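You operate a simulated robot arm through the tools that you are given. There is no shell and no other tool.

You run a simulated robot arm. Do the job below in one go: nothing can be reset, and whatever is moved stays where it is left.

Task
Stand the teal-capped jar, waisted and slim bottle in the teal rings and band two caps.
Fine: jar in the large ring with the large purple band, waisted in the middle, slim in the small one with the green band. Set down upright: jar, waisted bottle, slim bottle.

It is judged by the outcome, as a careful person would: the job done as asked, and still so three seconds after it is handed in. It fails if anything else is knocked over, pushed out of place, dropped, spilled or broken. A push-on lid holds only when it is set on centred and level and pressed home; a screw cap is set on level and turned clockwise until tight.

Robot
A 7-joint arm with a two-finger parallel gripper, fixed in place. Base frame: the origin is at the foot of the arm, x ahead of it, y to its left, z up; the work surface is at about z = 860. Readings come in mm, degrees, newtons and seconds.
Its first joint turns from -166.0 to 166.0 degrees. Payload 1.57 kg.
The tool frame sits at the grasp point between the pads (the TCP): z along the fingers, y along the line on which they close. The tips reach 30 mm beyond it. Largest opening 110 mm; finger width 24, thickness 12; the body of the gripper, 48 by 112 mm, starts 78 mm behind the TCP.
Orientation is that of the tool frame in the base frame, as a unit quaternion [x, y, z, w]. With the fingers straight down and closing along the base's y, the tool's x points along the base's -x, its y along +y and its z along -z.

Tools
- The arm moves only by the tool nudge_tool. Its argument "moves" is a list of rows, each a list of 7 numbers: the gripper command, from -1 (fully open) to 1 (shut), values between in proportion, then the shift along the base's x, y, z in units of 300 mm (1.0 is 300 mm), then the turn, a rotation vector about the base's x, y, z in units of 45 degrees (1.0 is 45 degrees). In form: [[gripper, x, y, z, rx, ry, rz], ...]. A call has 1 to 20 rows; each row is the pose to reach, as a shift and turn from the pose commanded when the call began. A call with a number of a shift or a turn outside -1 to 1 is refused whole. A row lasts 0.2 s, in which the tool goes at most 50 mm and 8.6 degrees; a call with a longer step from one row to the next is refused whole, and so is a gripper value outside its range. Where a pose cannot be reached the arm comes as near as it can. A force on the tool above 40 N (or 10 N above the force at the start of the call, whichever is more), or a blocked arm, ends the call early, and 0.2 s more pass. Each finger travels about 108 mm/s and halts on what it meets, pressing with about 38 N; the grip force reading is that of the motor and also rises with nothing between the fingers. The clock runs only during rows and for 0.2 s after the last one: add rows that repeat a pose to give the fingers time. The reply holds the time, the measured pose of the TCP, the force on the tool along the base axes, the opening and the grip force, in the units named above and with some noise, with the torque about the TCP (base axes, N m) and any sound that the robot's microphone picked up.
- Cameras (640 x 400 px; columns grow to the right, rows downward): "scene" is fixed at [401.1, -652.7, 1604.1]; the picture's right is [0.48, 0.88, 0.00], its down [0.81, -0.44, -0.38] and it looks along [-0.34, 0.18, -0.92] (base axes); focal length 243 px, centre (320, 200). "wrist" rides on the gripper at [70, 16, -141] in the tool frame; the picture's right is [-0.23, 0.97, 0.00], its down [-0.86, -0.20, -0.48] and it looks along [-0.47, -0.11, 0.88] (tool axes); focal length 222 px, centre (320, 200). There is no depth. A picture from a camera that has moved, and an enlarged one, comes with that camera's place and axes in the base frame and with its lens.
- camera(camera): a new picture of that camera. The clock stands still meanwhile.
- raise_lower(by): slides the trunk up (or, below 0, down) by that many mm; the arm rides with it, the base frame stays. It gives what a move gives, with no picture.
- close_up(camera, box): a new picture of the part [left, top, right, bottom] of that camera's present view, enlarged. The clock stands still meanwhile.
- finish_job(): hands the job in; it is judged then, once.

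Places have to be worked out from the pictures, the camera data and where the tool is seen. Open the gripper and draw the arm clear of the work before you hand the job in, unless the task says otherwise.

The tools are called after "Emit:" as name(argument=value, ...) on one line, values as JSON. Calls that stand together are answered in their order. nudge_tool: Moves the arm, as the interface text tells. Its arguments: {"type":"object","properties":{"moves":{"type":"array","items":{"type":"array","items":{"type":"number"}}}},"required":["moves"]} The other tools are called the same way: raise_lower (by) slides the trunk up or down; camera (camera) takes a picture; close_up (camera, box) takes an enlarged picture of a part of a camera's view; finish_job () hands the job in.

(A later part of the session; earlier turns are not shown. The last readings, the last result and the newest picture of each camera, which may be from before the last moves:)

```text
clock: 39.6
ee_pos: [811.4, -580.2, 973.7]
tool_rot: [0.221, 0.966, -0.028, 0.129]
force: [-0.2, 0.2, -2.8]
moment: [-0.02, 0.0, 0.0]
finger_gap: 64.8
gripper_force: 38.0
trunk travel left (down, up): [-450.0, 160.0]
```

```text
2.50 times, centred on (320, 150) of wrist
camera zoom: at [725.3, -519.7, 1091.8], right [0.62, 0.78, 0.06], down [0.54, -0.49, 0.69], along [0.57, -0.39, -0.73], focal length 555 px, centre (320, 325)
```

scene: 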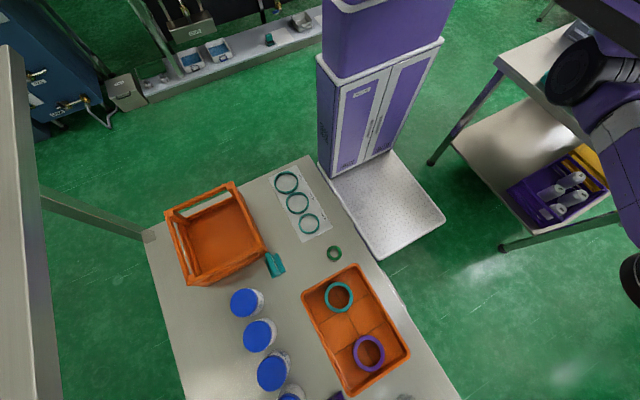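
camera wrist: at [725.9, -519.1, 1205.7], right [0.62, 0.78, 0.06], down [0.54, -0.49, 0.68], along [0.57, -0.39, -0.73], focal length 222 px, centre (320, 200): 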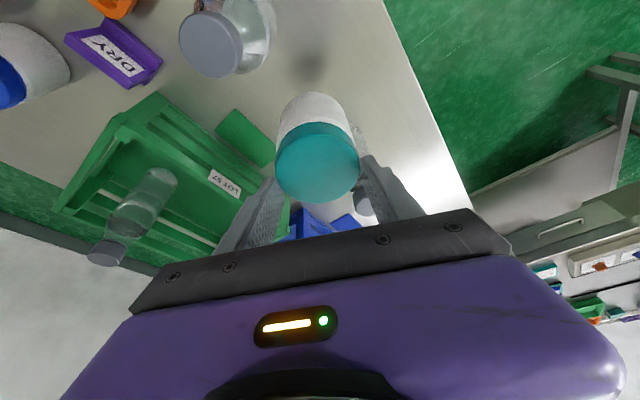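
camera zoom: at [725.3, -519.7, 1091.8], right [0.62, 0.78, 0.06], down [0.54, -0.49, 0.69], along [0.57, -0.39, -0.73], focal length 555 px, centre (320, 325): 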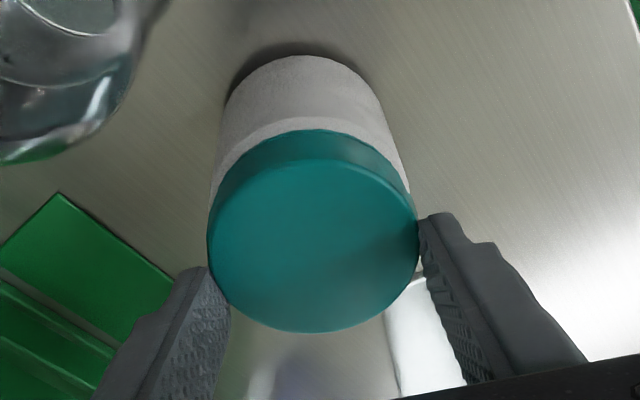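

Still held, and its base is now just above the table. I'll lower in small steps until contact shows.

Emit:
nudge_tool(moves=[[1, 0, 0, -0.01, 0, 0, 0], [1, 0, 0, -0.015, 0, 0, 0]])

Emit:
close_up(camera="wrist", box=[220, 70, 420, 230])

```text
clock: 40.2
ee_pos: [810.5, -580.2, 970.1]
tool_rot: [0.221, 0.966, -0.028, 0.129]
force: [0.0, -0.4, -2.7]
moment: [0.01, 0.0, -0.01]
finger_gap: 64.5
gripper_force: 38.2
trunk travel left (down, up): [-450.0, 160.0]
```

```text
2.50 times, centred on (320, 150) of wrist
camera zoom: at [725.0, -519.6, 1087.5], right [0.62, 0.78, 0.06], down [0.54, -0.49, 0.69], along [0.57, -0.39, -0.73], focal length 555 px, centre (320, 325)
```

zoom: 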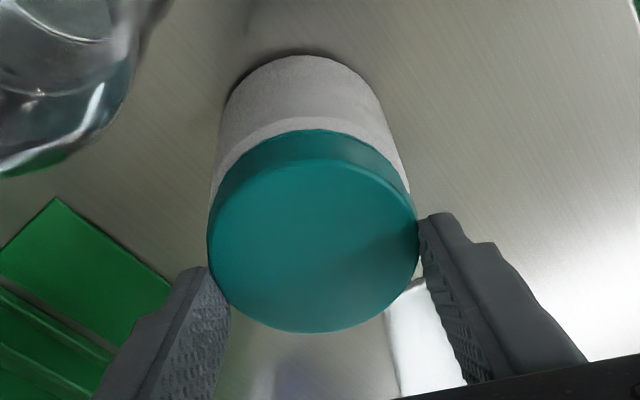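

No contact yet and the gap creeps down; continue down gently.

Emit:
nudge_tool(moves=[[1, 0, 0, -0.012, 0, 0, 0], [1, 0, 0, -0.024, 0, 0, 0]])

Emit:
close_up(camera="wrist", box=[220, 70, 420, 230])

```text
clock: 40.8
ee_pos: [813.0, -580.5, 966.6]
tool_rot: [0.22, 0.966, -0.028, 0.131]
force: [-6.1, 5.3, 23.2]
moment: [0.43, 0.56, 0.1]
finger_gap: 65.0
gripper_force: 38.0
trunk travel left (down, up): [-450.0, 160.0]
```

```text
2.50 times, centred on (320, 150) of wrist
camera zoom: at [724.7, -519.7, 1084.3], right [0.62, 0.78, 0.06], down [0.54, -0.48, 0.69], along [0.57, -0.39, -0.72], focal length 555 px, centre (320, 325)
```

zoom: 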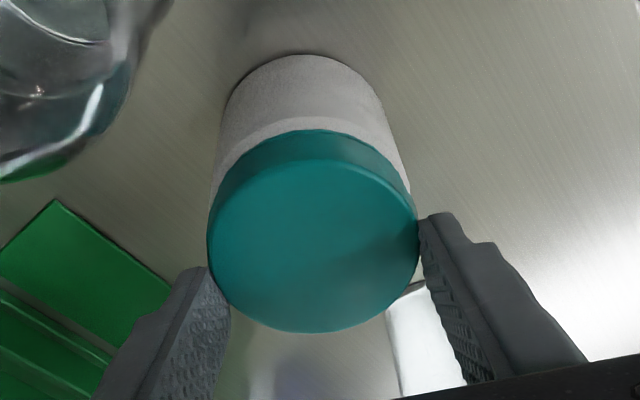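

The jar's base is on the table again. I'll open the fingers to leave it standing, then back up a bit to check where it stands.

Emit:
nudge_tool(moves=[[0.1, 0, 0, 0.003, 0, 0, 0], [-0.3, 0, 0, 0.003, 0, 0, 0], [-1, 0, 0, 0.003, 0, 0, 0], [-1, 0, 0, 0.02, 0, 0, 0], [-1, 0, 0, 0.1, 0, 0, 0], [-1, 0, 0, 0.1, 0, 0, 0]])

Emit:
close_up(camera="wrist", box=[220, 60, 420, 185])

Emit:
camera(camera="wrist")

```text
clock: 42.2
ee_pos: [812.5, -579.7, 992.5]
tool_rot: [0.221, 0.966, -0.028, 0.13]
force: [0.4, -0.4, 0.1]
moment: [-0.02, -0.02, -0.01]
finger_gap: 110.1
gripper_force: 0.0
trunk travel left (down, up): [-450.0, 160.0]
```

```text
3.20 times, centred on (320, 122) of wrist
camera zoom: at [725.8, -519.8, 1110.5], right [0.62, 0.78, 0.06], down [0.54, -0.49, 0.69], along [0.57, -0.39, -0.73], focal length 711 px, centre (320, 448)
```

zoom: 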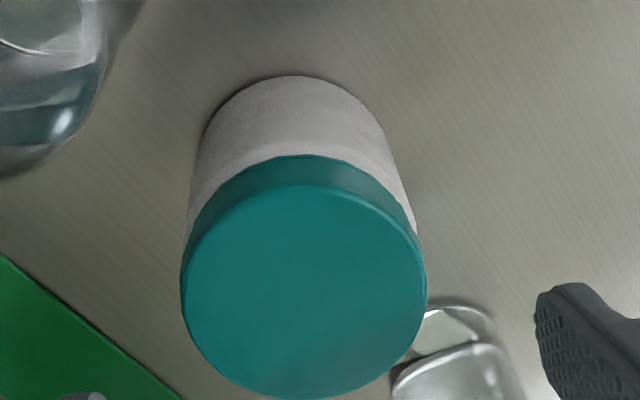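

```text
taken
camera wrist: at [725.8, -519.8, 1110.5], right [0.62, 0.78, 0.06], down [0.54, -0.49, 0.69], along [0.57, -0.39, -0.73], focal length 222 px, centre (320, 200)
```

wrist: 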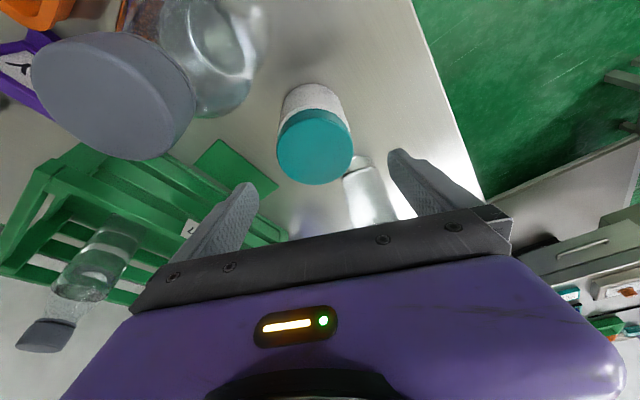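

The jar stands upright at (812,-580.5), unharmed. I'll re-grip slightly lower (z≈903), let the fingers settle longer, and lift only a few mm slowly to test for slip.

Emit:
nudge_tool(moves=[[-1, 0, 0, -0.1, 0, 0, 0], [-1, 0, 0, -0.2, 0, 0, 0], [-1, 0, 0, -0.298, 0, 0, 0], [-1, 0, 0, -0.298, 0, 0, 0], [1, 0, 0, -0.298, 0, 0, 0], [1, 0, 0, -0.298, 0, 0, 0], [1, 0, 0, -0.298, 0, 0, 0], [1, 0, 0, -0.298, 0, 0, 0], [1, 0, 0, -0.298, 0, 0, 0], [1, 0, 0, -0.298, 0, 0, 0]])

Emit:
nudge_tool(moves=[[1, 0, 0, 0.005, 0, 0, 0], [1, 0, 0, 0.01, 0, 0, 0], [1, 0, 0, 0.015, 0, 0, 0], [1, 0, 0, 0.02, 0, 0, 0]])

Emit:
close_up(camera="wrist", box=[220, 70, 420, 230])

```text
clock: 44.4
ee_pos: [811.4, -579.4, 902.9]
tool_rot: [0.222, 0.966, -0.028, 0.129]
force: [0.8, 0.0, 1.3]
moment: [-0.1, 0.02, 0.03]
finger_gap: 69.1
gripper_force: 38.0
trunk travel left (down, up): [-450.0, 160.0]
```

```text
clock: 45.4
ee_pos: [811.6, -579.7, 909.5]
tool_rot: [0.221, 0.966, -0.028, 0.129]
force: [-0.1, 1.0, -3.5]
moment: [-0.01, -0.02, -0.02]
finger_gap: 69.1
gripper_force: 37.9
trunk travel left (down, up): [-450.0, 160.0]
```

```text
2.50 times, centred on (320, 150) of wrist
camera zoom: at [724.6, -519.1, 1026.8], right [0.62, 0.78, 0.06], down [0.54, -0.49, 0.69], along [0.57, -0.39, -0.73], focal length 555 px, centre (320, 325)
```

zoom: 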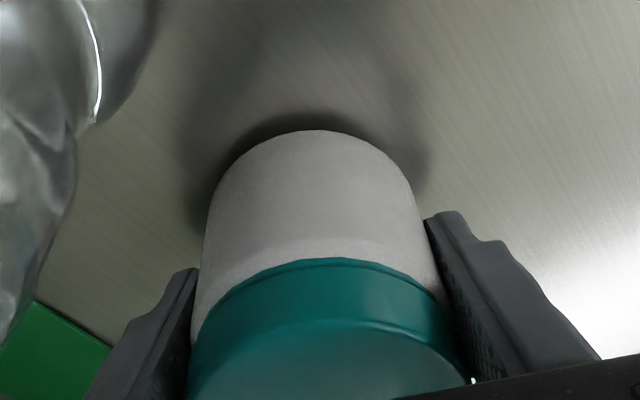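

Lifted ~6 mm with the gap steady at 69.1. I'll lift slowly a further 15 mm and hold, to see whether it creeps.

Emit:
nudge_tool(moves=[[1, 0, 0, 0.01, 0, 0, 0], [1, 0, 0, 0.02, 0, 0, 0], [1, 0, 0, 0.03, 0, 0, 0], [1, 0, 0, 0.04, 0, 0, 0], [1, 0, 0, 0.05, 0, 0, 0], [1, 0, 0, 0.05, 0, 0, 0], [1, 0, 0, 0.05, 0, 0, 0]])

Emit:
close_up(camera="wrist", box=[220, 70, 420, 230])

```text
clock: 47.0
ee_pos: [811.3, -579.9, 923.4]
tool_rot: [0.221, 0.966, -0.027, 0.129]
force: [0.0, -0.2, -1.0]
moment: [-0.02, 0.01, -0.01]
finger_gap: 68.8
gripper_force: 37.6
trunk travel left (down, up): [-450.0, 160.0]
```

```text
2.50 times, centred on (320, 150) of wrist
camera zoom: at [725.1, -519.4, 1041.8], right [0.62, 0.78, 0.06], down [0.54, -0.49, 0.69], along [0.57, -0.39, -0.73], focal length 555 px, centre (320, 325)
```

zoom: 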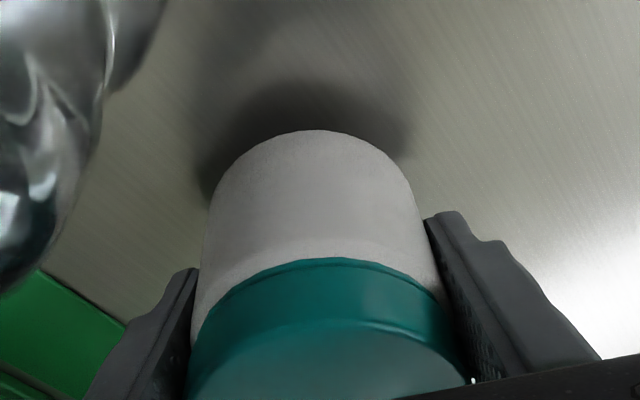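

No slip: the jar rises with the fingers. I'll continue slowly and keep checking.

Emit:
nudge_tool(moves=[[1, 0, 0, 0.02, 0, 0, 0], [1, 0, 0, 0.05, 0, 0, 0], [1, 0, 0, 0.08, 0, 0, 0], [1, 0, 0, 0.11, 0, 0, 0], [1, 0, 0, 0.14, 0, 0, 0], [1, 0, 0, 0.16, 0, 0, 0], [1, 0, 0, 0.16, 0, 0, 0]])

Emit:
close_up(camera="wrist", box=[220, 70, 420, 230])

```text
clock: 48.6
ee_pos: [811.4, -580.0, 972.0]
tool_rot: [0.221, 0.966, -0.029, 0.129]
force: [0.8, 0.4, -2.2]
moment: [0.0, 0.01, -0.02]
finger_gap: 69.0
gripper_force: 37.8
trunk travel left (down, up): [-450.0, 160.0]
```

```text
2.50 times, centred on (320, 150) of wrist
camera zoom: at [724.8, -519.6, 1090.0], right [0.62, 0.78, 0.06], down [0.54, -0.49, 0.69], along [0.57, -0.39, -0.73], focal length 555 px, centre (320, 325)
```

zoom: 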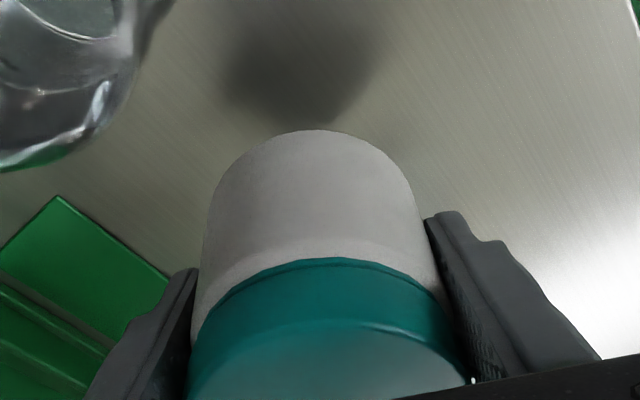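

Holding firmly with gentle motion. I'll lift slowly to z≈1125 so the jar base clears the 1056 mm waisted bottle, then begin moving in -x.

Emit:
nudge_tool(moves=[[1, 0, 0, 0.02, 0, 0, 0], [1, 0, 0, 0.05, 0, 0, 0], [1, 0, 0, 0.09, 0, 0, 0], [1, 0, 0, 0.13, 0, 0, 0], [1, 0, 0, 0.17, 0, 0, 0], [1, 0, 0, 0.21, 0, 0, 0], [1, 0, 0, 0.25, 0, 0, 0], [1, 0, 0, 0.29, 0, 0, 0], [1, 0, 0, 0.33, 0, 0, 0], [1, 0, 0, 0.37, 0, 0, 0], [1, 0, 0, 0.41, 0, 0, 0], [1, 0, 0, 0.45, 0, 0, 0], [1, 0, 0, 0.49, 0, 0, 0], [1, 0, 0, 0.51, 0, 0, 0], [1, 0, 0, 0.52, 0, 0, 0], [1, 0, 0, 0.52, 0, 0, 0]])

Emit:
camera(camera="wrist")

```text
clock: 52.0
ee_pos: [810.7, -579.5, 1127.0]
tool_rot: [0.221, 0.966, -0.027, 0.129]
force: [0.2, 1.0, -1.9]
moment: [0.03, -0.01, 0.01]
finger_gap: 68.9
gripper_force: 38.0
trunk travel left (down, up): [-450.0, 160.0]
```

```text
taken
camera wrist: at [724.1, -519.1, 1245.9], right [0.62, 0.78, 0.06], down [0.54, -0.49, 0.69], along [0.57, -0.39, -0.73], focal length 222 px, centre (320, 200)
```

wrist: 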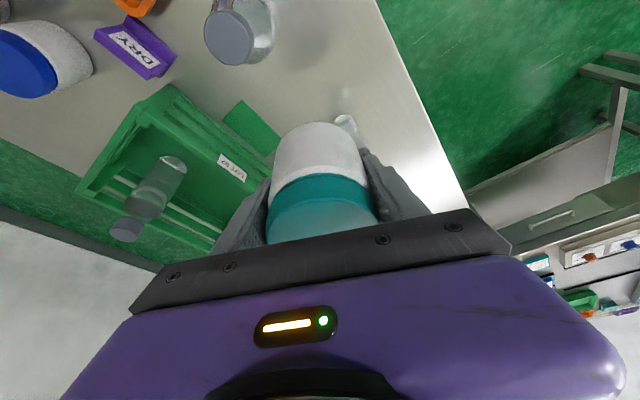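

Jar firmly held. Now travelling in -x with gentle ramps and gradually turning yaw toward 0.

Emit:
nudge_tool(moves=[[1, -0.02, 0, 0, 0, 0, 0.01], [1, -0.05, 0, 0, 0, 0, 0.03], [1, -0.1, 0, 0, 0, 0, 0.06], [1, -0.16, 0, 0, 0, 0, 0.09], [1, -0.22, 0, 0, 0, 0, 0.12], [1, -0.28, 0, 0, 0, 0, 0.15], [1, -0.34, 0, 0, 0, 0, 0.18], [1, -0.4, 0, 0, 0, 0, 0.21], [1, -0.46, 0, 0, 0, 0, 0.24], [1, -0.52, 0, 0, 0, 0, 0.27], [1, -0.58, 0, 0, 0, 0, 0.3], [1, -0.64, 0, 0, 0, 0, 0.33], [1, -0.7, 0, 0, 0, 0, 0.36], [1, -0.76, 0, 0, 0, 0, 0.39], [1, -0.82, 0, 0, 0, 0, 0.42], [1, -0.88, 0, 0, 0, 0, 0.45], [1, -0.94, 0, 0, 0, 0, 0.48], [1, -0.98, 0, 0, 0, 0, 0.5], [1, -1.0, 0, 0, 0, 0, 0.51], [1, -1.0, 0, 0, 0, 0, 0.51]])

Emit:
camera(camera="wrist")

```text
clock: 56.2
ee_pos: [510.7, -579.2, 1127.4]
tool_rot: [0.024, 0.991, -0.001, 0.133]
force: [0.6, -0.3, -1.2]
moment: [0.01, 0.0, 0.01]
finger_gap: 69.0
gripper_force: 37.9
trunk travel left (down, up): [-450.0, 160.0]
```

```text
taken
camera wrist: at [408.2, -558.4, 1246.0], right [0.27, 0.96, 0.06], down [0.69, -0.24, 0.69], along [0.67, -0.14, -0.73], focal length 222 px, centre (320, 200)
```

wrist: 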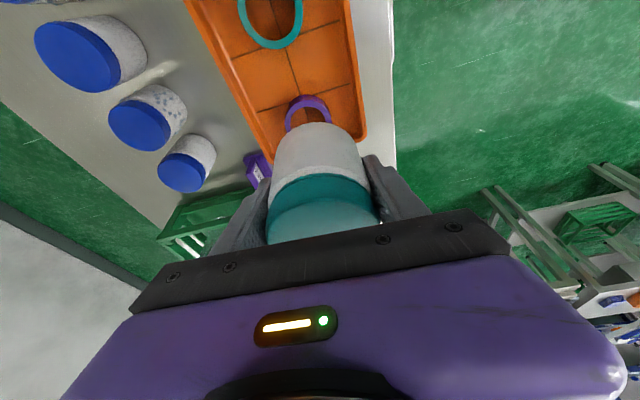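

Still held at 69.0. Continue toward the rings.

Emit:
nudge_tool(moves=[[1, -0.02, 0, 0, 0, 0, 0.01], [1, -0.05, 0, 0, 0, 0, 0.02], [1, -0.1, 0, 0, 0, 0, 0.03], [1, -0.16, 0, 0, 0, 0, 0.04], [1, -0.22, 0, 0, 0, 0, 0.05], [1, -0.28, 0, 0, 0, 0, 0.06], [1, -0.34, 0, 0, 0, 0, 0.06], [1, -0.4, 0, 0, 0, 0, 0.06], [1, -0.46, 0, 0, 0, 0, 0.06], [1, -0.52, 0, 0, 0, 0, 0.06], [1, -0.58, 0, 0, 0, 0, 0.06], [1, -0.64, 0, 0, 0, 0, 0.06], [1, -0.7, 0, 0, 0, 0, 0.06], [1, -0.76, 0, 0, 0, 0, 0.06], [1, -0.82, 0, 0, 0, 0, 0.06], [1, -0.88, 0, 0, 0, 0, 0.06], [1, -0.94, 0, 0, 0, 0, 0.06], [1, -0.98, 0, 0, 0, 0, 0.06], [1, -1.0, 0, 0, 0, 0, 0.06], [1, -1.0, 0, 0, 0, 0, 0.06]])

Emit:
nudge_tool(moves=[[1, -0.02, 0, 0, 0, 0, 0], [1, -0.05, 0, 0, 0, 0, 0], [1, -0.1, 0, 0, 0, 0, 0], [1, -0.16, 0, 0, 0, 0, 0], [1, -0.22, 0, 0, 0, 0, 0], [1, -0.28, 0, 0, 0, 0, 0], [1, -0.34, 0, 0, 0, 0, 0], [1, -0.4, 0, 0, 0, 0, 0], [1, -0.46, 0, 0, 0, 0, 0], [1, -0.52, 0, 0, 0, 0, 0], [1, -0.57, 0, 0, 0, 0, 0], [1, -0.61, 0, 0, 0, 0, 0], [1, -0.627, 0, 0, 0, 0, 0], [1, -0.627, 0, 0, 0, 0, 0]])

Emit:
camera(camera="wrist")

Emit:
camera(camera="scene")

```text
clock: 60.4
ee_pos: [212.2, -579.7, 1128.4]
tool_rot: [0.0, 0.991, 0.003, 0.132]
force: [-1.0, 0.8, -1.3]
moment: [0.0, -0.03, 0.03]
finger_gap: 69.0
gripper_force: 37.6
trunk travel left (down, up): [-450.0, 160.0]
```

```text
clock: 63.4
ee_pos: [24.5, -580.3, 1126.1]
tool_rot: [0.002, 0.991, 0.002, 0.132]
force: [-0.6, 0.1, -1.8]
moment: [0.0, 0.02, -0.02]
finger_gap: 68.9
gripper_force: 37.9
trunk travel left (down, up): [-450.0, 160.0]
```

```text
taken
camera wrist: at [-80.9, -563.5, 1245.6], right [0.22, 0.97, 0.06], down [0.7, -0.2, 0.69], along [0.68, -0.11, -0.73], focal length 222 px, centre (320, 200)
```

wrist: 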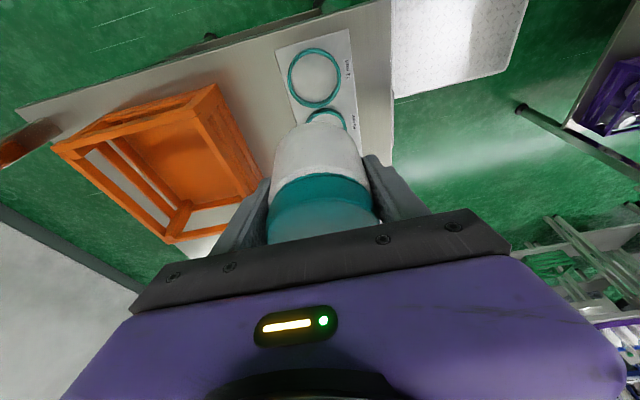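

```text
taken
```

scene: 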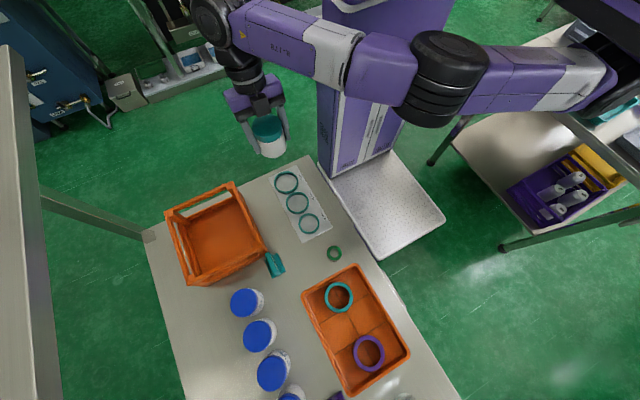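

The jar is above the mat. I'll zoom in with both cameras to fix the large ring's centre accurately.

Emit:
close_up(camera="wrist", box=[264, 30, 376, 100])

Emit:
close_up(camera="scene", box=[256, 160, 352, 220])

```text
5.71 times, centred on (320, 65) of wrist
camera zoom: at [-80.9, -563.5, 1245.6], right [0.22, 0.97, 0.06], down [0.7, -0.2, 0.69], along [0.68, -0.11, -0.73], focal length 1269 px, centre (320, 971)
```

zoom: 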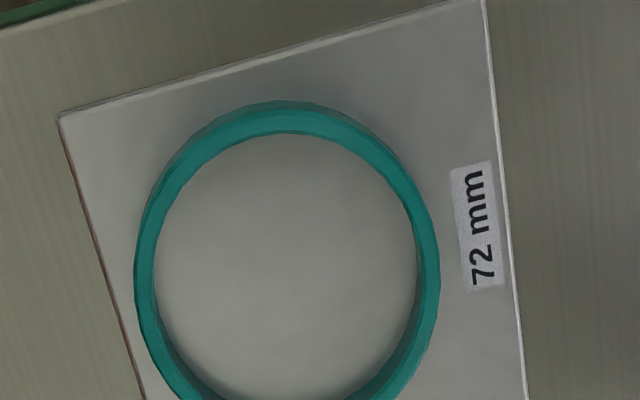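

```text
6.67 times, centred on (304, 190) of scene
camera zoom: at [401.1, -652.7, 1604.1], right [0.48, 0.88, 0.0], down [0.81, -0.44, -0.38], along [-0.34, 0.18, -0.92], focal length 1622 px, centre (427, 267)
```

zoom: 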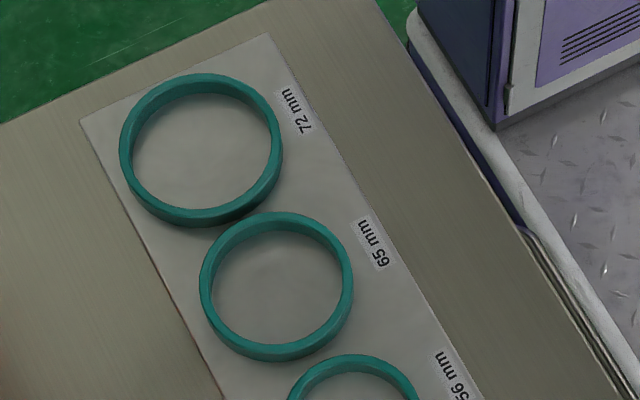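

I'll calibrate against the jar in hand: zoom in on the jar's outline in the wrist view to compare its lateral position to the ring's.

Emit:
close_up(camera="wrist", box=[240, 90, 400, 190])

```text
4.00 times, centred on (320, 140) of wrist
camera zoom: at [-80.9, -563.5, 1245.6], right [0.22, 0.97, 0.06], down [0.7, -0.2, 0.69], along [0.68, -0.11, -0.73], focal length 888 px, centre (320, 440)
```

zoom: 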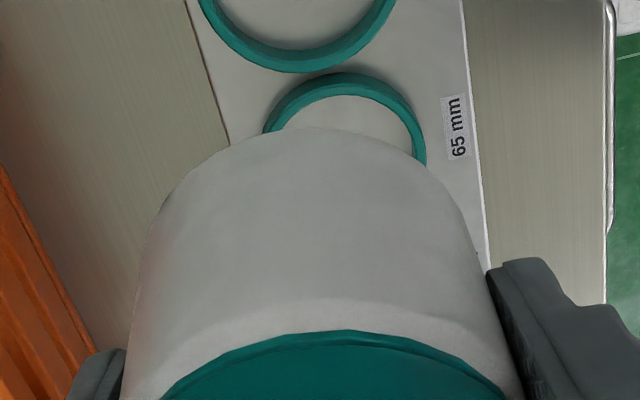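

Jar calibration agrees within 0.5 mm laterally; the ring centre then comes out near (22,-572.5), about +7 mm in y from the jar. I'll shift there and lower to leave the jar base ~18 mm above the ring, then recheck.

Emit:
nudge_tool(moves=[[1, 0, 0.01, -0.01, 0, 0, 0], [1, -0.002, 0.02, -0.04, 0, 0, 0], [1, -0.004, 0.0235, -0.09, 0, 0, 0], [1, -0.004, 0.0235, -0.15, 0, 0, 0], [1, -0.004, 0.0235, -0.21, 0, 0, 0], [1, -0.004, 0.0235, -0.27, 0, 0, 0], [1, -0.004, 0.0235, -0.33, 0, 0, 0], [1, -0.004, 0.0235, -0.39, 0, 0, 0], [1, -0.004, 0.0235, -0.45, 0, 0, 0], [1, -0.004, 0.0235, -0.51, 0, 0, 0], [1, -0.004, 0.0235, -0.56, 0, 0, 0], [1, -0.004, 0.0235, -0.6, 0, 0, 0], [1, -0.004, 0.0235, -0.63, 0, 0, 0], [1, -0.004, 0.0235, -0.645, 0, 0, 0], [1, -0.004, 0.0235, -0.645, 0, 0, 0]])

Emit:
camera(camera="wrist")

Emit:
close_up(camera="wrist", box=[240, 60, 400, 160])

Emit:
close_up(camera="scene", box=[240, 130, 368, 210])

```text
clock: 66.6
ee_pos: [22.7, -572.3, 933.3]
tool_rot: [0.001, 0.991, 0.003, 0.132]
force: [0.0, -0.3, -1.8]
moment: [0.0, 0.01, -0.03]
finger_gap: 68.9
gripper_force: 37.7
trunk travel left (down, up): [-450.0, 160.0]
```

```text
taken
camera wrist: at [-81.8, -556.3, 1052.0], right [0.22, 0.97, 0.06], down [0.7, -0.2, 0.69], along [0.68, -0.11, -0.73], focal length 222 px, centre (320, 200)
```

wrist: 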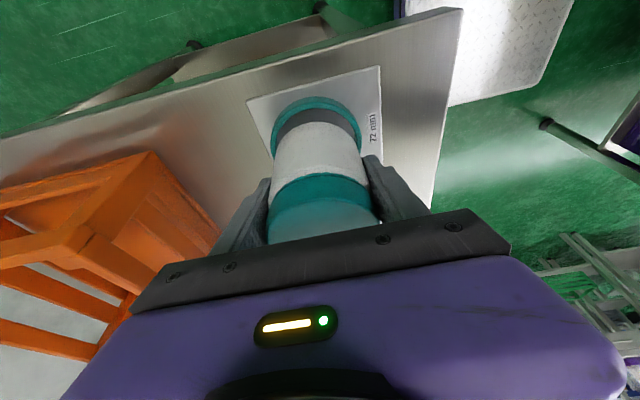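

```text
4.00 times, centred on (320, 110) of wrist
camera zoom: at [-81.8, -556.3, 1052.0], right [0.22, 0.97, 0.06], down [0.7, -0.2, 0.69], along [0.68, -0.11, -0.73], focal length 888 px, centre (320, 560)
```

zoom: 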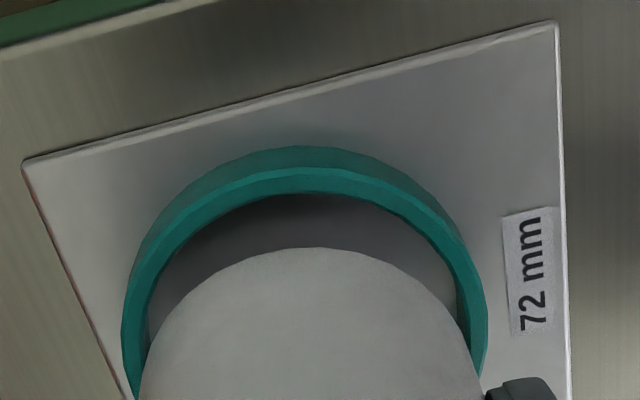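

```text
5.00 times, centred on (304, 170) of scene
camera zoom: at [401.1, -652.7, 1604.1], right [0.48, 0.88, 0.0], down [0.81, -0.44, -0.38], along [-0.34, 0.18, -0.92], focal length 1216 px, centre (400, 350)
```

zoom: 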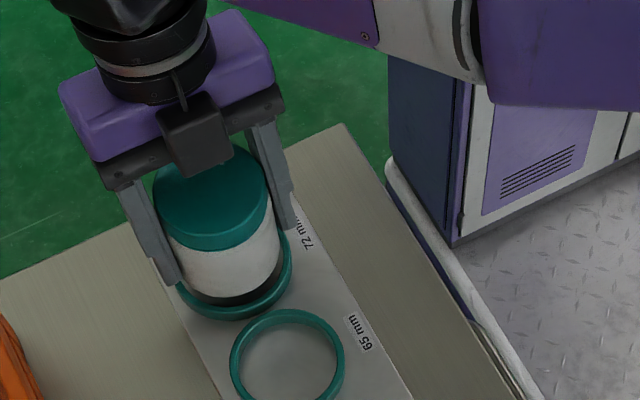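

Alignment looks right: ring and jar axes coincide within ~0.5 mm in the wrist view. Ring top is ≈875, so I'll lower slowly into the ring, watching force.

Emit:
nudge_tool(moves=[[1, 0, 0, -0.01, 0, 0, 0], [1, 0, 0, -0.02, 0, 0, 0], [1, 0, 0, -0.03, 0, 0, 0], [1, 0, 0, -0.04, 0, 0, 0], [1, 0, 0, -0.05, 0, 0, 0], [1, 0, 0, -0.06, 0, 0, 0]])

Emit:
close_up(camera="wrist", box=[240, 60, 400, 160])

Emit:
close_up(camera="scene", box=[240, 150, 336, 210])

```text
clock: 68.0
ee_pos: [20.8, -573.3, 916.4]
tool_rot: [0.002, 0.991, 0.002, 0.13]
force: [-3.6, 1.7, 4.5]
moment: [0.03, -0.07, 0.05]
finger_gap: 68.8
gripper_force: 38.3
trunk travel left (down, up): [-450.0, 160.0]
```

```text
4.00 times, centred on (320, 110) of wrist
camera zoom: at [-82.3, -555.7, 1035.4], right [0.22, 0.97, 0.06], down [0.7, -0.2, 0.68], along [0.68, -0.11, -0.73], focal length 888 px, centre (320, 560)
```

zoom: 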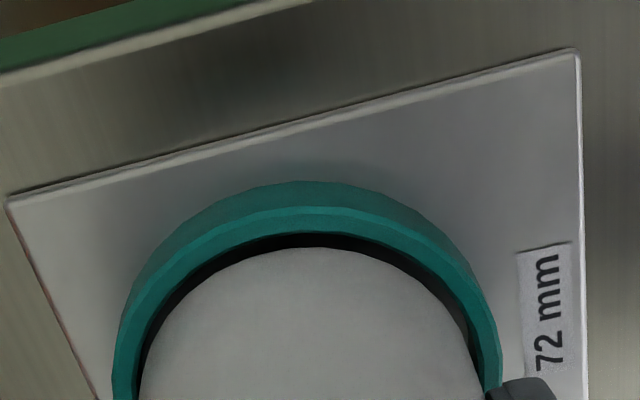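

```text
6.67 times, centred on (288, 180) of scene
camera zoom: at [401.1, -652.7, 1604.1], right [0.48, 0.88, 0.0], down [0.81, -0.44, -0.38], along [-0.34, 0.18, -0.92], focal length 1622 px, centre (533, 333)
```

zoom: 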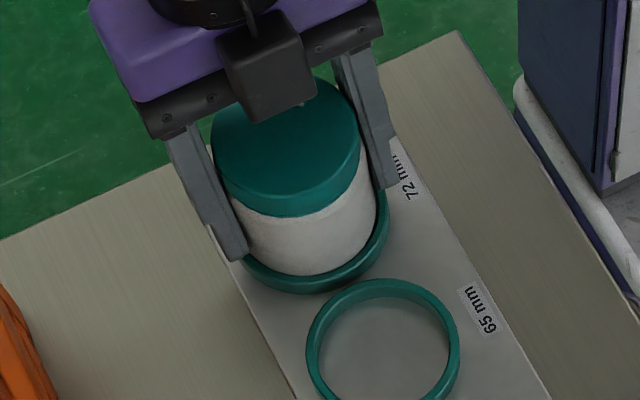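

Light contact: force pushes -x, and the wrist view shows a gap on the -x side, so the jar is ~1.3 mm too far +x. I'll raise 2 mm, shift -x 1.3 mm and +y 0.3 mm, and lower again.

Emit:
nudge_tool(moves=[[1, 0, 0, 0.008, 0, 0, 0], [1, -0.0045, 0.001, 0.008, 0, 0, 0], [1, -0.0045, 0.001, 0.0, 0, 0, 0], [1, -0.0045, 0.001, -0.008, 0, 0, 0], [1, -0.0045, 0.001, -0.016, 0, 0, 0]])

Emit:
close_up(camera="wrist", box=[240, 60, 400, 160])

```text
clock: 69.2
ee_pos: [19.8, -573.0, 912.1]
tool_rot: [0.002, 0.991, 0.002, 0.132]
force: [-1.5, -0.2, -2.3]
moment: [0.01, 0.04, 0.0]
finger_gap: 68.8
gripper_force: 38.3
trunk travel left (down, up): [-450.0, 160.0]
```

```text
4.00 times, centred on (320, 110) of wrist
camera zoom: at [-82.8, -555.8, 1029.4], right [0.22, 0.97, 0.06], down [0.7, -0.2, 0.69], along [0.68, -0.11, -0.73], focal length 888 px, centre (320, 560)
```

zoom: 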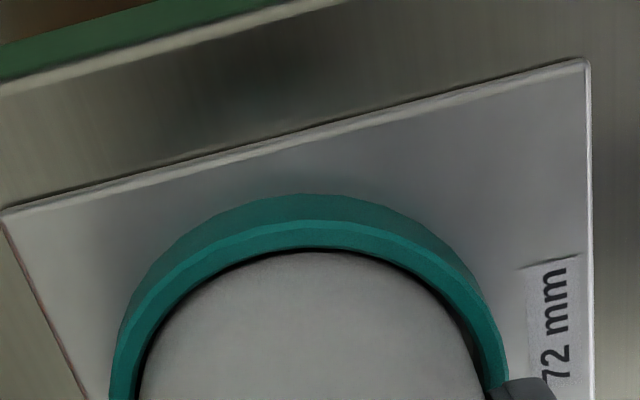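

Free again and the base is now inside the ring. Continue down gently to seat.

Emit:
nudge_tool(moves=[[1, -0.001, 0, -0.007, 0, 0, 0], [1, -0.001, 0, -0.014, 0, 0, 0], [1, -0.001, 0, -0.02, 0, 0, 0], [1, -0.001, 0, -0.024, 0, 0, 0]])

Emit:
close_up(camera="wrist", box=[240, 60, 400, 160])

Emit:
close_up(camera="scene", box=[240, 150, 336, 210])

```text
clock: 70.2
ee_pos: [20.8, -573.5, 909.1]
tool_rot: [0.001, 0.991, 0.0, 0.133]
force: [2.5, 8.8, 13.8]
moment: [-0.33, -0.07, 0.21]
finger_gap: 69.1
gripper_force: 37.8
trunk travel left (down, up): [-450.0, 160.0]
stopped in row 4: the force on the tool passed its limit at 43 N (the readings are from after the stop); the commanded pose is now the measured one
```

```text
4.00 times, centred on (320, 110) of wrist
camera zoom: at [-83.6, -556.4, 1027.1], right [0.22, 0.97, 0.06], down [0.7, -0.2, 0.69], along [0.68, -0.11, -0.72], focal length 888 px, centre (320, 560)
```

zoom: 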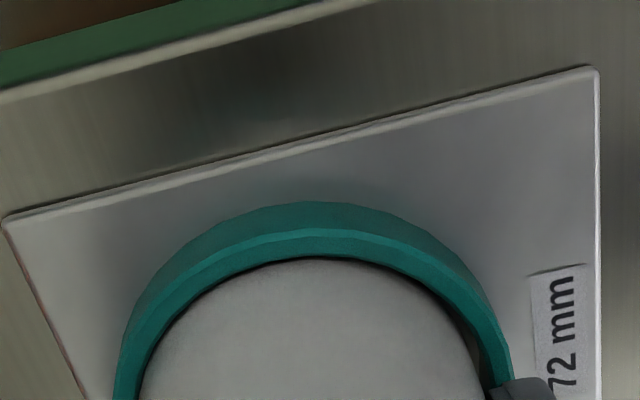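

```text
6.67 times, centred on (288, 180) of scene
camera zoom: at [401.1, -652.7, 1604.1], right [0.48, 0.88, 0.0], down [0.81, -0.44, -0.38], along [-0.34, 0.18, -0.92], focal length 1622 px, centre (533, 333)
```

zoom: 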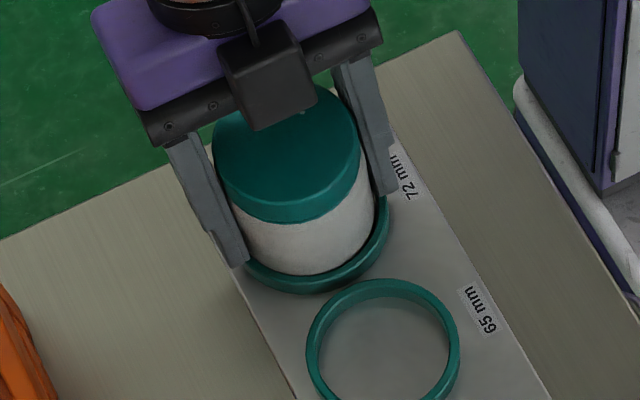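

The fingertips have reached the ring's rim with the jar base well inside the ring (~4 mm above the mat). I'll unload by 1 mm, then open slightly so the jar settles in the ring.

Emit:
nudge_tool(moves=[[1, 0, 0, 0.004, 0, 0, 0], [-0.3, 0, 0, 0.004, 0, 0, 0], [-0.4, 0, 0, 0.004, 0, 0, 0], [-0.4, 0, 0, 0.004, 0, 0, 0]])

Emit:
close_up(camera="wrist", box=[240, 60, 400, 160])

Emit:
close_up(camera="scene", box=[240, 150, 336, 210])

```text
clock: 71.2
ee_pos: [20.1, -573.3, 908.5]
tool_rot: [0.001, 0.991, 0.001, 0.133]
force: [0.3, 7.8, 11.0]
moment: [-0.18, 0.09, -0.03]
finger_gap: 69.9
gripper_force: 0.0
trunk travel left (down, up): [-450.0, 160.0]
```

```text
4.00 times, centred on (320, 110) of wrist
camera zoom: at [-83.8, -556.5, 1027.2], right [0.22, 0.97, 0.06], down [0.7, -0.2, 0.69], along [0.68, -0.11, -0.73], focal length 888 px, centre (320, 560)
```

zoom: 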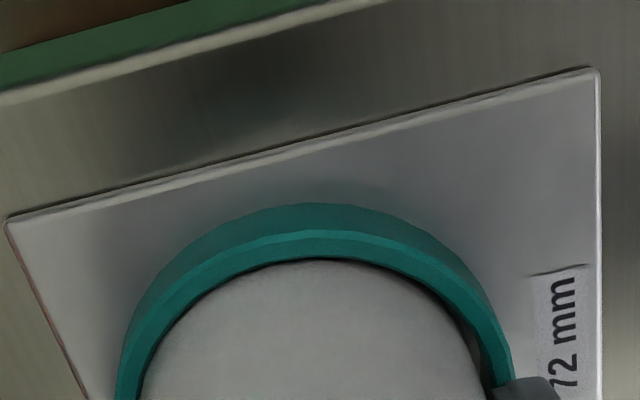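

```text
6.67 times, centred on (288, 180) of scene
camera zoom: at [401.1, -652.7, 1604.1], right [0.48, 0.88, 0.0], down [0.81, -0.44, -0.38], along [-0.34, 0.18, -0.92], focal length 1622 px, centre (533, 333)
```

zoom: 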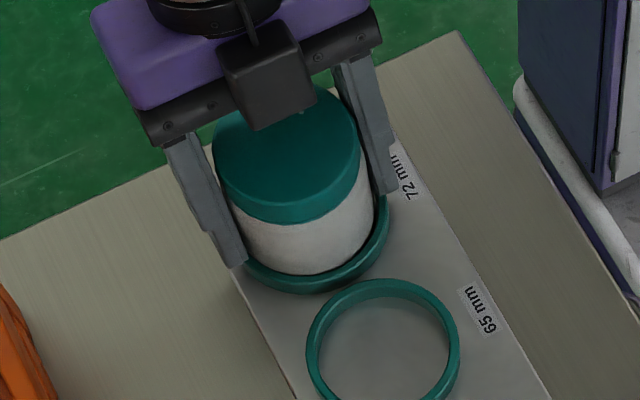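

The fingers barely opened and there's still ~11 N of upward load, so a fingertip is bearing on the ring. I'll raise 3 mm with the same opening and look.

Emit:
nudge_tool(moves=[[-0.4, 0, 0, 0.005, 0, 0, 0], [-0.4, 0, 0, 0.01, 0, 0, 0], [-0.4, 0, 0, 0.01, 0, 0, 0]])

Emit:
close_up(camera="wrist", box=[240, 60, 400, 160])

Emit:
close_up(camera="scene", box=[240, 150, 336, 210])

```text
clock: 72.0
ee_pos: [20.9, -574.5, 912.3]
tool_rot: [0.001, 0.991, 0.0, 0.132]
force: [0.4, 0.5, 0.5]
moment: [0.02, -0.04, 0.0]
finger_gap: 76.9
gripper_force: 0.0
trunk travel left (down, up): [-450.0, 160.0]
```

```text
4.00 times, centred on (320, 110) of wrist
camera zoom: at [-83.2, -557.2, 1029.6], right [0.22, 0.97, 0.06], down [0.7, -0.2, 0.69], along [0.68, -0.11, -0.72], focal length 888 px, centre (320, 560)
```

zoom: 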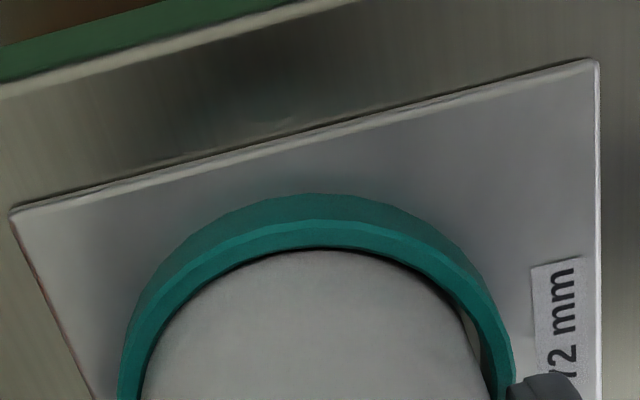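

```text
6.67 times, centred on (288, 180) of scene
camera zoom: at [401.1, -652.7, 1604.1], right [0.48, 0.88, 0.0], down [0.81, -0.44, -0.38], along [-0.34, 0.18, -0.92], focal length 1622 px, centre (533, 333)
```

zoom: 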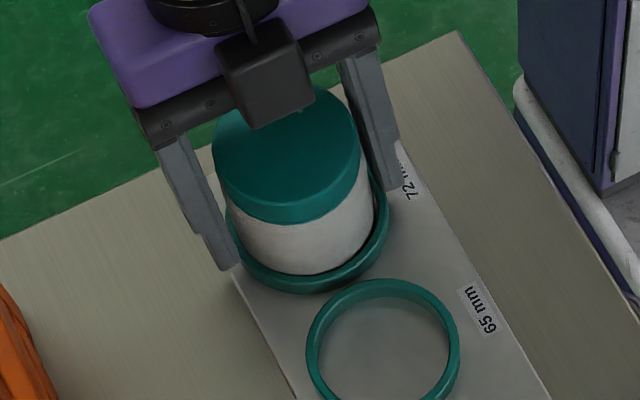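

Now free (gap 77, no force). I'll open fully, rise straight up, and inspect whether the jar is fully down in the ring.

Emit:
nudge_tool(moves=[[-0.7, 0, 0, 0.0, 0, 0, 0], [-1, 0, 0, 0.02, 0, 0, 0], [-1, 0, 0, 0.1, 0, 0, 0], [-1, 0, 0, 0.22, 0, 0, 0], [-1, 0, 0, 0.36, 0, 0, 0], [-1, 0, 0, 0.5, 0, 0, 0], [-1, 0, 0, 0.5, 0, 0, 0]])

Emit:
camera(camera="wrist")

Emit:
close_up(camera="wrist", box=[264, 40, 376, 110])

Emit:
close_up(camera="scene", box=[256, 150, 352, 210])

```text
clock: 73.6
ee_pos: [20.0, -574.1, 1063.7]
tool_rot: [0.001, 0.991, 0.001, 0.132]
force: [-0.7, 0.3, -0.3]
moment: [0.0, -0.02, 0.0]
finger_gap: 109.9
gripper_force: 0.1
trunk travel left (down, up): [-450.0, 160.0]
```

```text
taken
camera wrist: at [-83.2, -557.1, 1180.8], right [0.22, 0.97, 0.06], down [0.7, -0.2, 0.69], along [0.68, -0.11, -0.72], focal length 222 px, centre (320, 200)
```

wrist: 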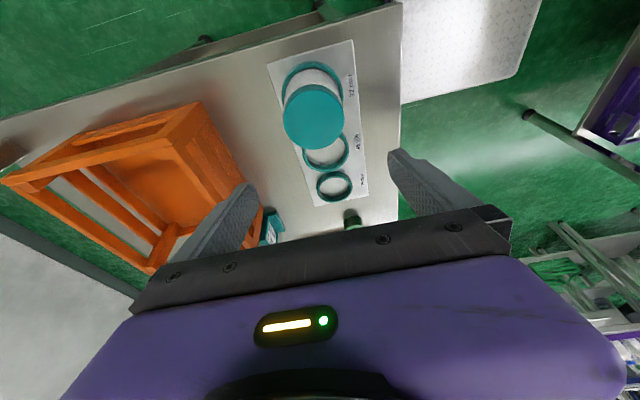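

```text
5.71 times, centred on (320, 75) of wrist
camera zoom: at [-83.2, -557.1, 1180.8], right [0.22, 0.97, 0.06], down [0.7, -0.2, 0.69], along [0.68, -0.11, -0.72], focal length 1269 px, centre (320, 914)
```

zoom: 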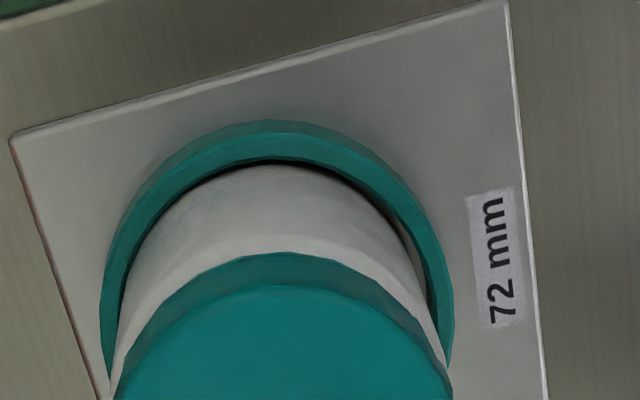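

```text
6.67 times, centred on (304, 180) of scene
camera zoom: at [401.1, -652.7, 1604.1], right [0.48, 0.88, 0.0], down [0.81, -0.44, -0.38], along [-0.34, 0.18, -0.92], focal length 1622 px, centre (427, 333)
```

zoom: 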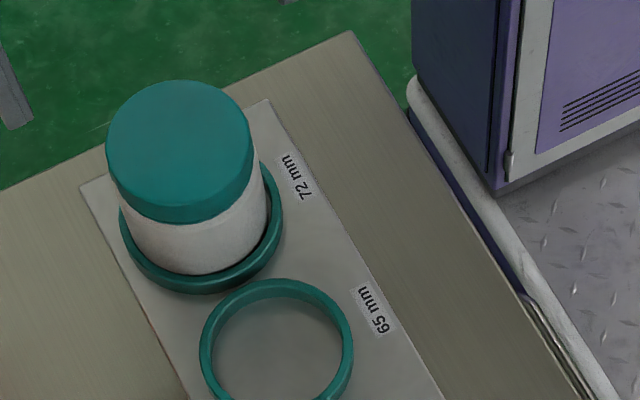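

The jar stands level in the large ring. Next the purple band: I'll bring the tool upright again and travel above the tray to inspect the bands.

Emit:
nudge_tool(moves=[[-1, 0.05, 0, 0.05, 0, 0.1, 0], [-1, 0.15, 0, 0.1, 0, 0.2, 0], [-1, 0.29, 0, 0.15, 0, 0.3, 0], [-1, 0.43, -0.02, 0.15, 0, 0.338, 0], [-1, 0.57, -0.04, 0.15, 0, 0.338, 0], [-1, 0.71, -0.06, 0.15, 0, 0.338, 0], [-1, 0.85, -0.08, 0.15, 0, 0.338, 0], [-1, 0.99, -0.08, 0.15, 0, 0.338, 0], [-1, 1.0, -0.08, 0.15, 0, 0.338, 0]])

Emit:
nudge_tool(moves=[[-1, 0.14, 0, 0.0, 0, 0, 0], [-1, 0.28, 0, 0, 0, 0, 0], [-1, 0.42, 0, 0, 0, 0, 0], [-1, 0.53, 0, 0, 0, 0, 0], [-1, 0.53, 0, 0, 0, 0, 0]])

Emit:
camera(camera="wrist")

Emit:
close_up(camera="wrist", box=[240, 110, 400, 210])

Emit:
close_up(camera="wrist", box=[240, 20, 400, 120])

```text
clock: 75.6
ee_pos: [320.2, -597.8, 1109.0]
tool_rot: [0.001, 1.0, 0.001, -0.001]
force: [0.6, -0.2, -1.1]
moment: [0.02, 0.01, 0.01]
finger_gap: 110.0
gripper_force: 0.0
trunk travel left (down, up): [-450.0, 160.0]
```

```text
clock: 76.8
ee_pos: [480.0, -596.6, 1106.4]
tool_rot: [0.001, 1.0, 0.002, 0.0]
force: [0.6, 0.1, -0.6]
moment: [-0.03, -0.03, -0.01]
finger_gap: 109.9
gripper_force: 0.1
trunk travel left (down, up): [-450.0, 160.0]
```

```text
taken
camera wrist: at [411.4, -580.2, 1247.4], right [0.23, 0.97, 0.0], down [0.85, -0.2, 0.48], along [0.47, -0.11, -0.88], focal length 222 px, centre (320, 200)
```

wrist: 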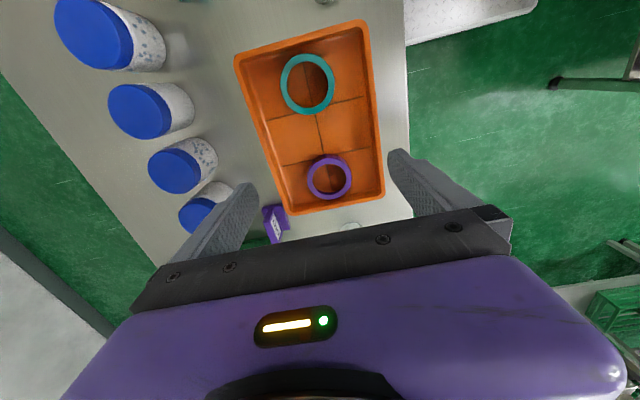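

```text
4.00 times, centred on (320, 160) of wrist
camera zoom: at [411.4, -580.2, 1247.4], right [0.23, 0.97, 0.0], down [0.85, -0.2, 0.48], along [0.47, -0.11, -0.88], focal length 888 px, centre (320, 360)
```

zoom: 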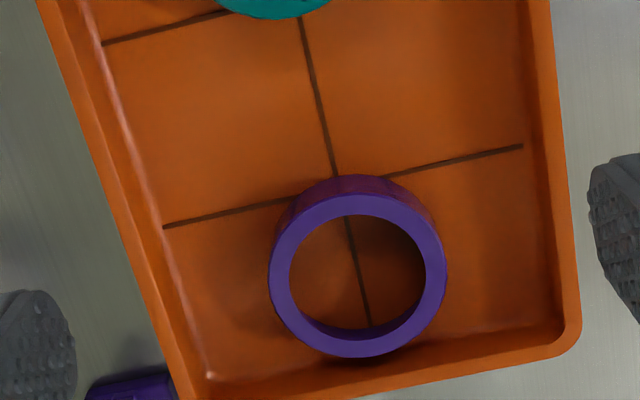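

```text
4.00 times, centred on (320, 70) of wrist
camera zoom: at [411.4, -580.2, 1247.4], right [0.23, 0.97, 0.0], down [0.85, -0.2, 0.48], along [0.47, -0.11, -0.88], focal length 888 px, centre (320, 720)
```

zoom: 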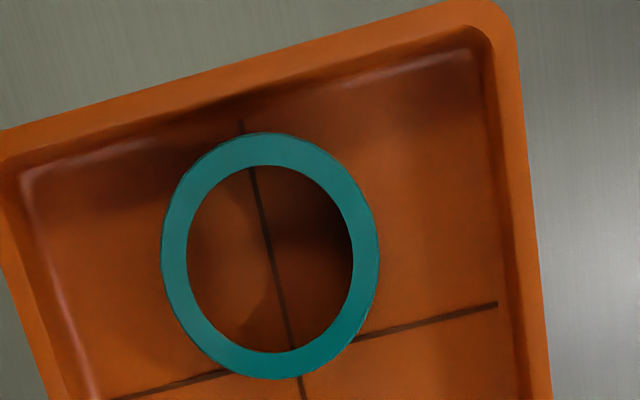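

Both tray bands are about 77 mm outside / 59 mm inside with the lip on top; the purple one is near (560,-597). I'll set a 95 mm opening, move over it and lower to z≈960 for a precise look.

Emit:
nudge_tool(moves=[[-0.727, 0.1, 0, -0.05, 0, 0, 0], [-0.727, 0.2, 0, -0.15, 0, 0, 0], [-0.727, 0.267, 0, -0.27, 0, 0, 0], [-0.727, 0.267, 0, -0.4, 0, 0, 0], [-0.727, 0.267, 0, -0.487, 0, 0, 0], [-0.727, 0.267, 0, -0.487, 0, 0, 0]])

Emit:
close_up(camera="wrist", box=[220, 80, 420, 205])

Emit:
close_up(camera="scene", box=[300, 270, 428, 350])

```text
clock: 78.2
ee_pos: [559.3, -596.0, 960.5]
tool_rot: [0.001, 1.0, 0.001, 0.0]
force: [0.5, 0.5, 0.3]
moment: [-0.01, 0.04, 0.02]
finger_gap: 94.8
gripper_force: 0.0
trunk travel left (down, up): [-450.0, 160.0]
```

```text
3.20 times, centred on (320, 142) of wrist
camera zoom: at [490.3, -579.9, 1102.0], right [0.23, 0.97, 0.0], down [0.85, -0.2, 0.48], along [0.47, -0.11, -0.88], focal length 711 px, centre (320, 384)
```

zoom: 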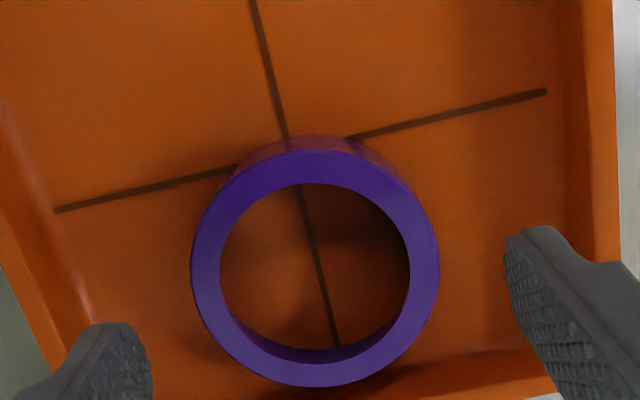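

```text
5.00 times, centred on (364, 310) of scene
camera zoom: at [401.1, -652.7, 1604.1], right [0.48, 0.88, 0.0], down [0.81, -0.44, -0.38], along [-0.34, 0.18, -0.92], focal length 1216 px, centre (100, -350)
```

zoom: 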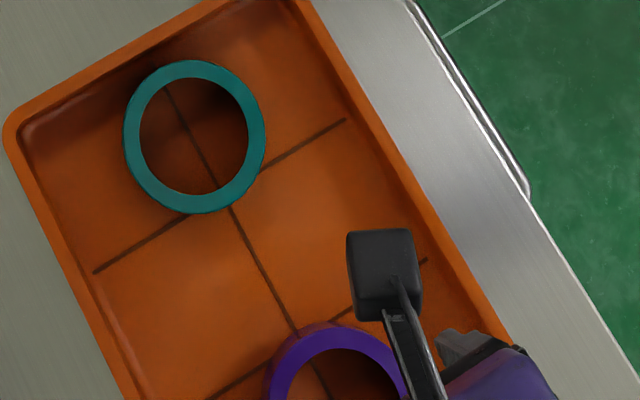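

The band's top is at z≈887, centre ≈(562.5,-598.3). I'll correct by (+2.8,-2), descend to z≈898 (tips ~5 mm above the tray floor), and close.

Emit:
nudge_tool(moves=[[-0.727, 0.009, -0.0067, -0.05, 0, 0, 0], [-0.727, 0.009, -0.0067, -0.12, 0, 0, 0], [-0.727, 0.009, -0.0067, -0.18, 0, 0, 0], [-0.727, 0.009, -0.0067, -0.208, 0, 0, 0], [-0.727, 0.009, -0.0067, -0.208, 0, 0, 0]])

Emit:
close_up(camera="wrist", box=[220, 100, 420, 225])

```text
clock: 79.4
ee_pos: [562.0, -598.6, 898.4]
tool_rot: [0.0, 1.0, 0.001, 0.0]
force: [0.3, 0.1, -0.2]
moment: [0.0, 0.0, 0.03]
finger_gap: 94.9
gripper_force: 0.1
trunk travel left (down, up): [-450.0, 160.0]
```

```text
3.20 times, centred on (320, 162) of wrist
camera zoom: at [493.3, -582.3, 1040.0], right [0.23, 0.97, 0.0], down [0.85, -0.2, 0.48], along [0.47, -0.11, -0.88], focal length 711 px, centre (320, 320)
```

zoom: 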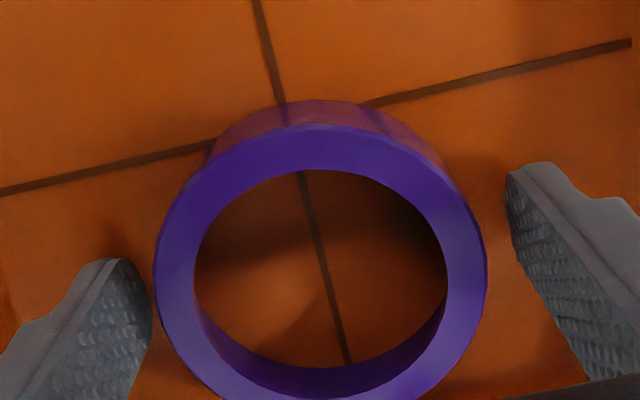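

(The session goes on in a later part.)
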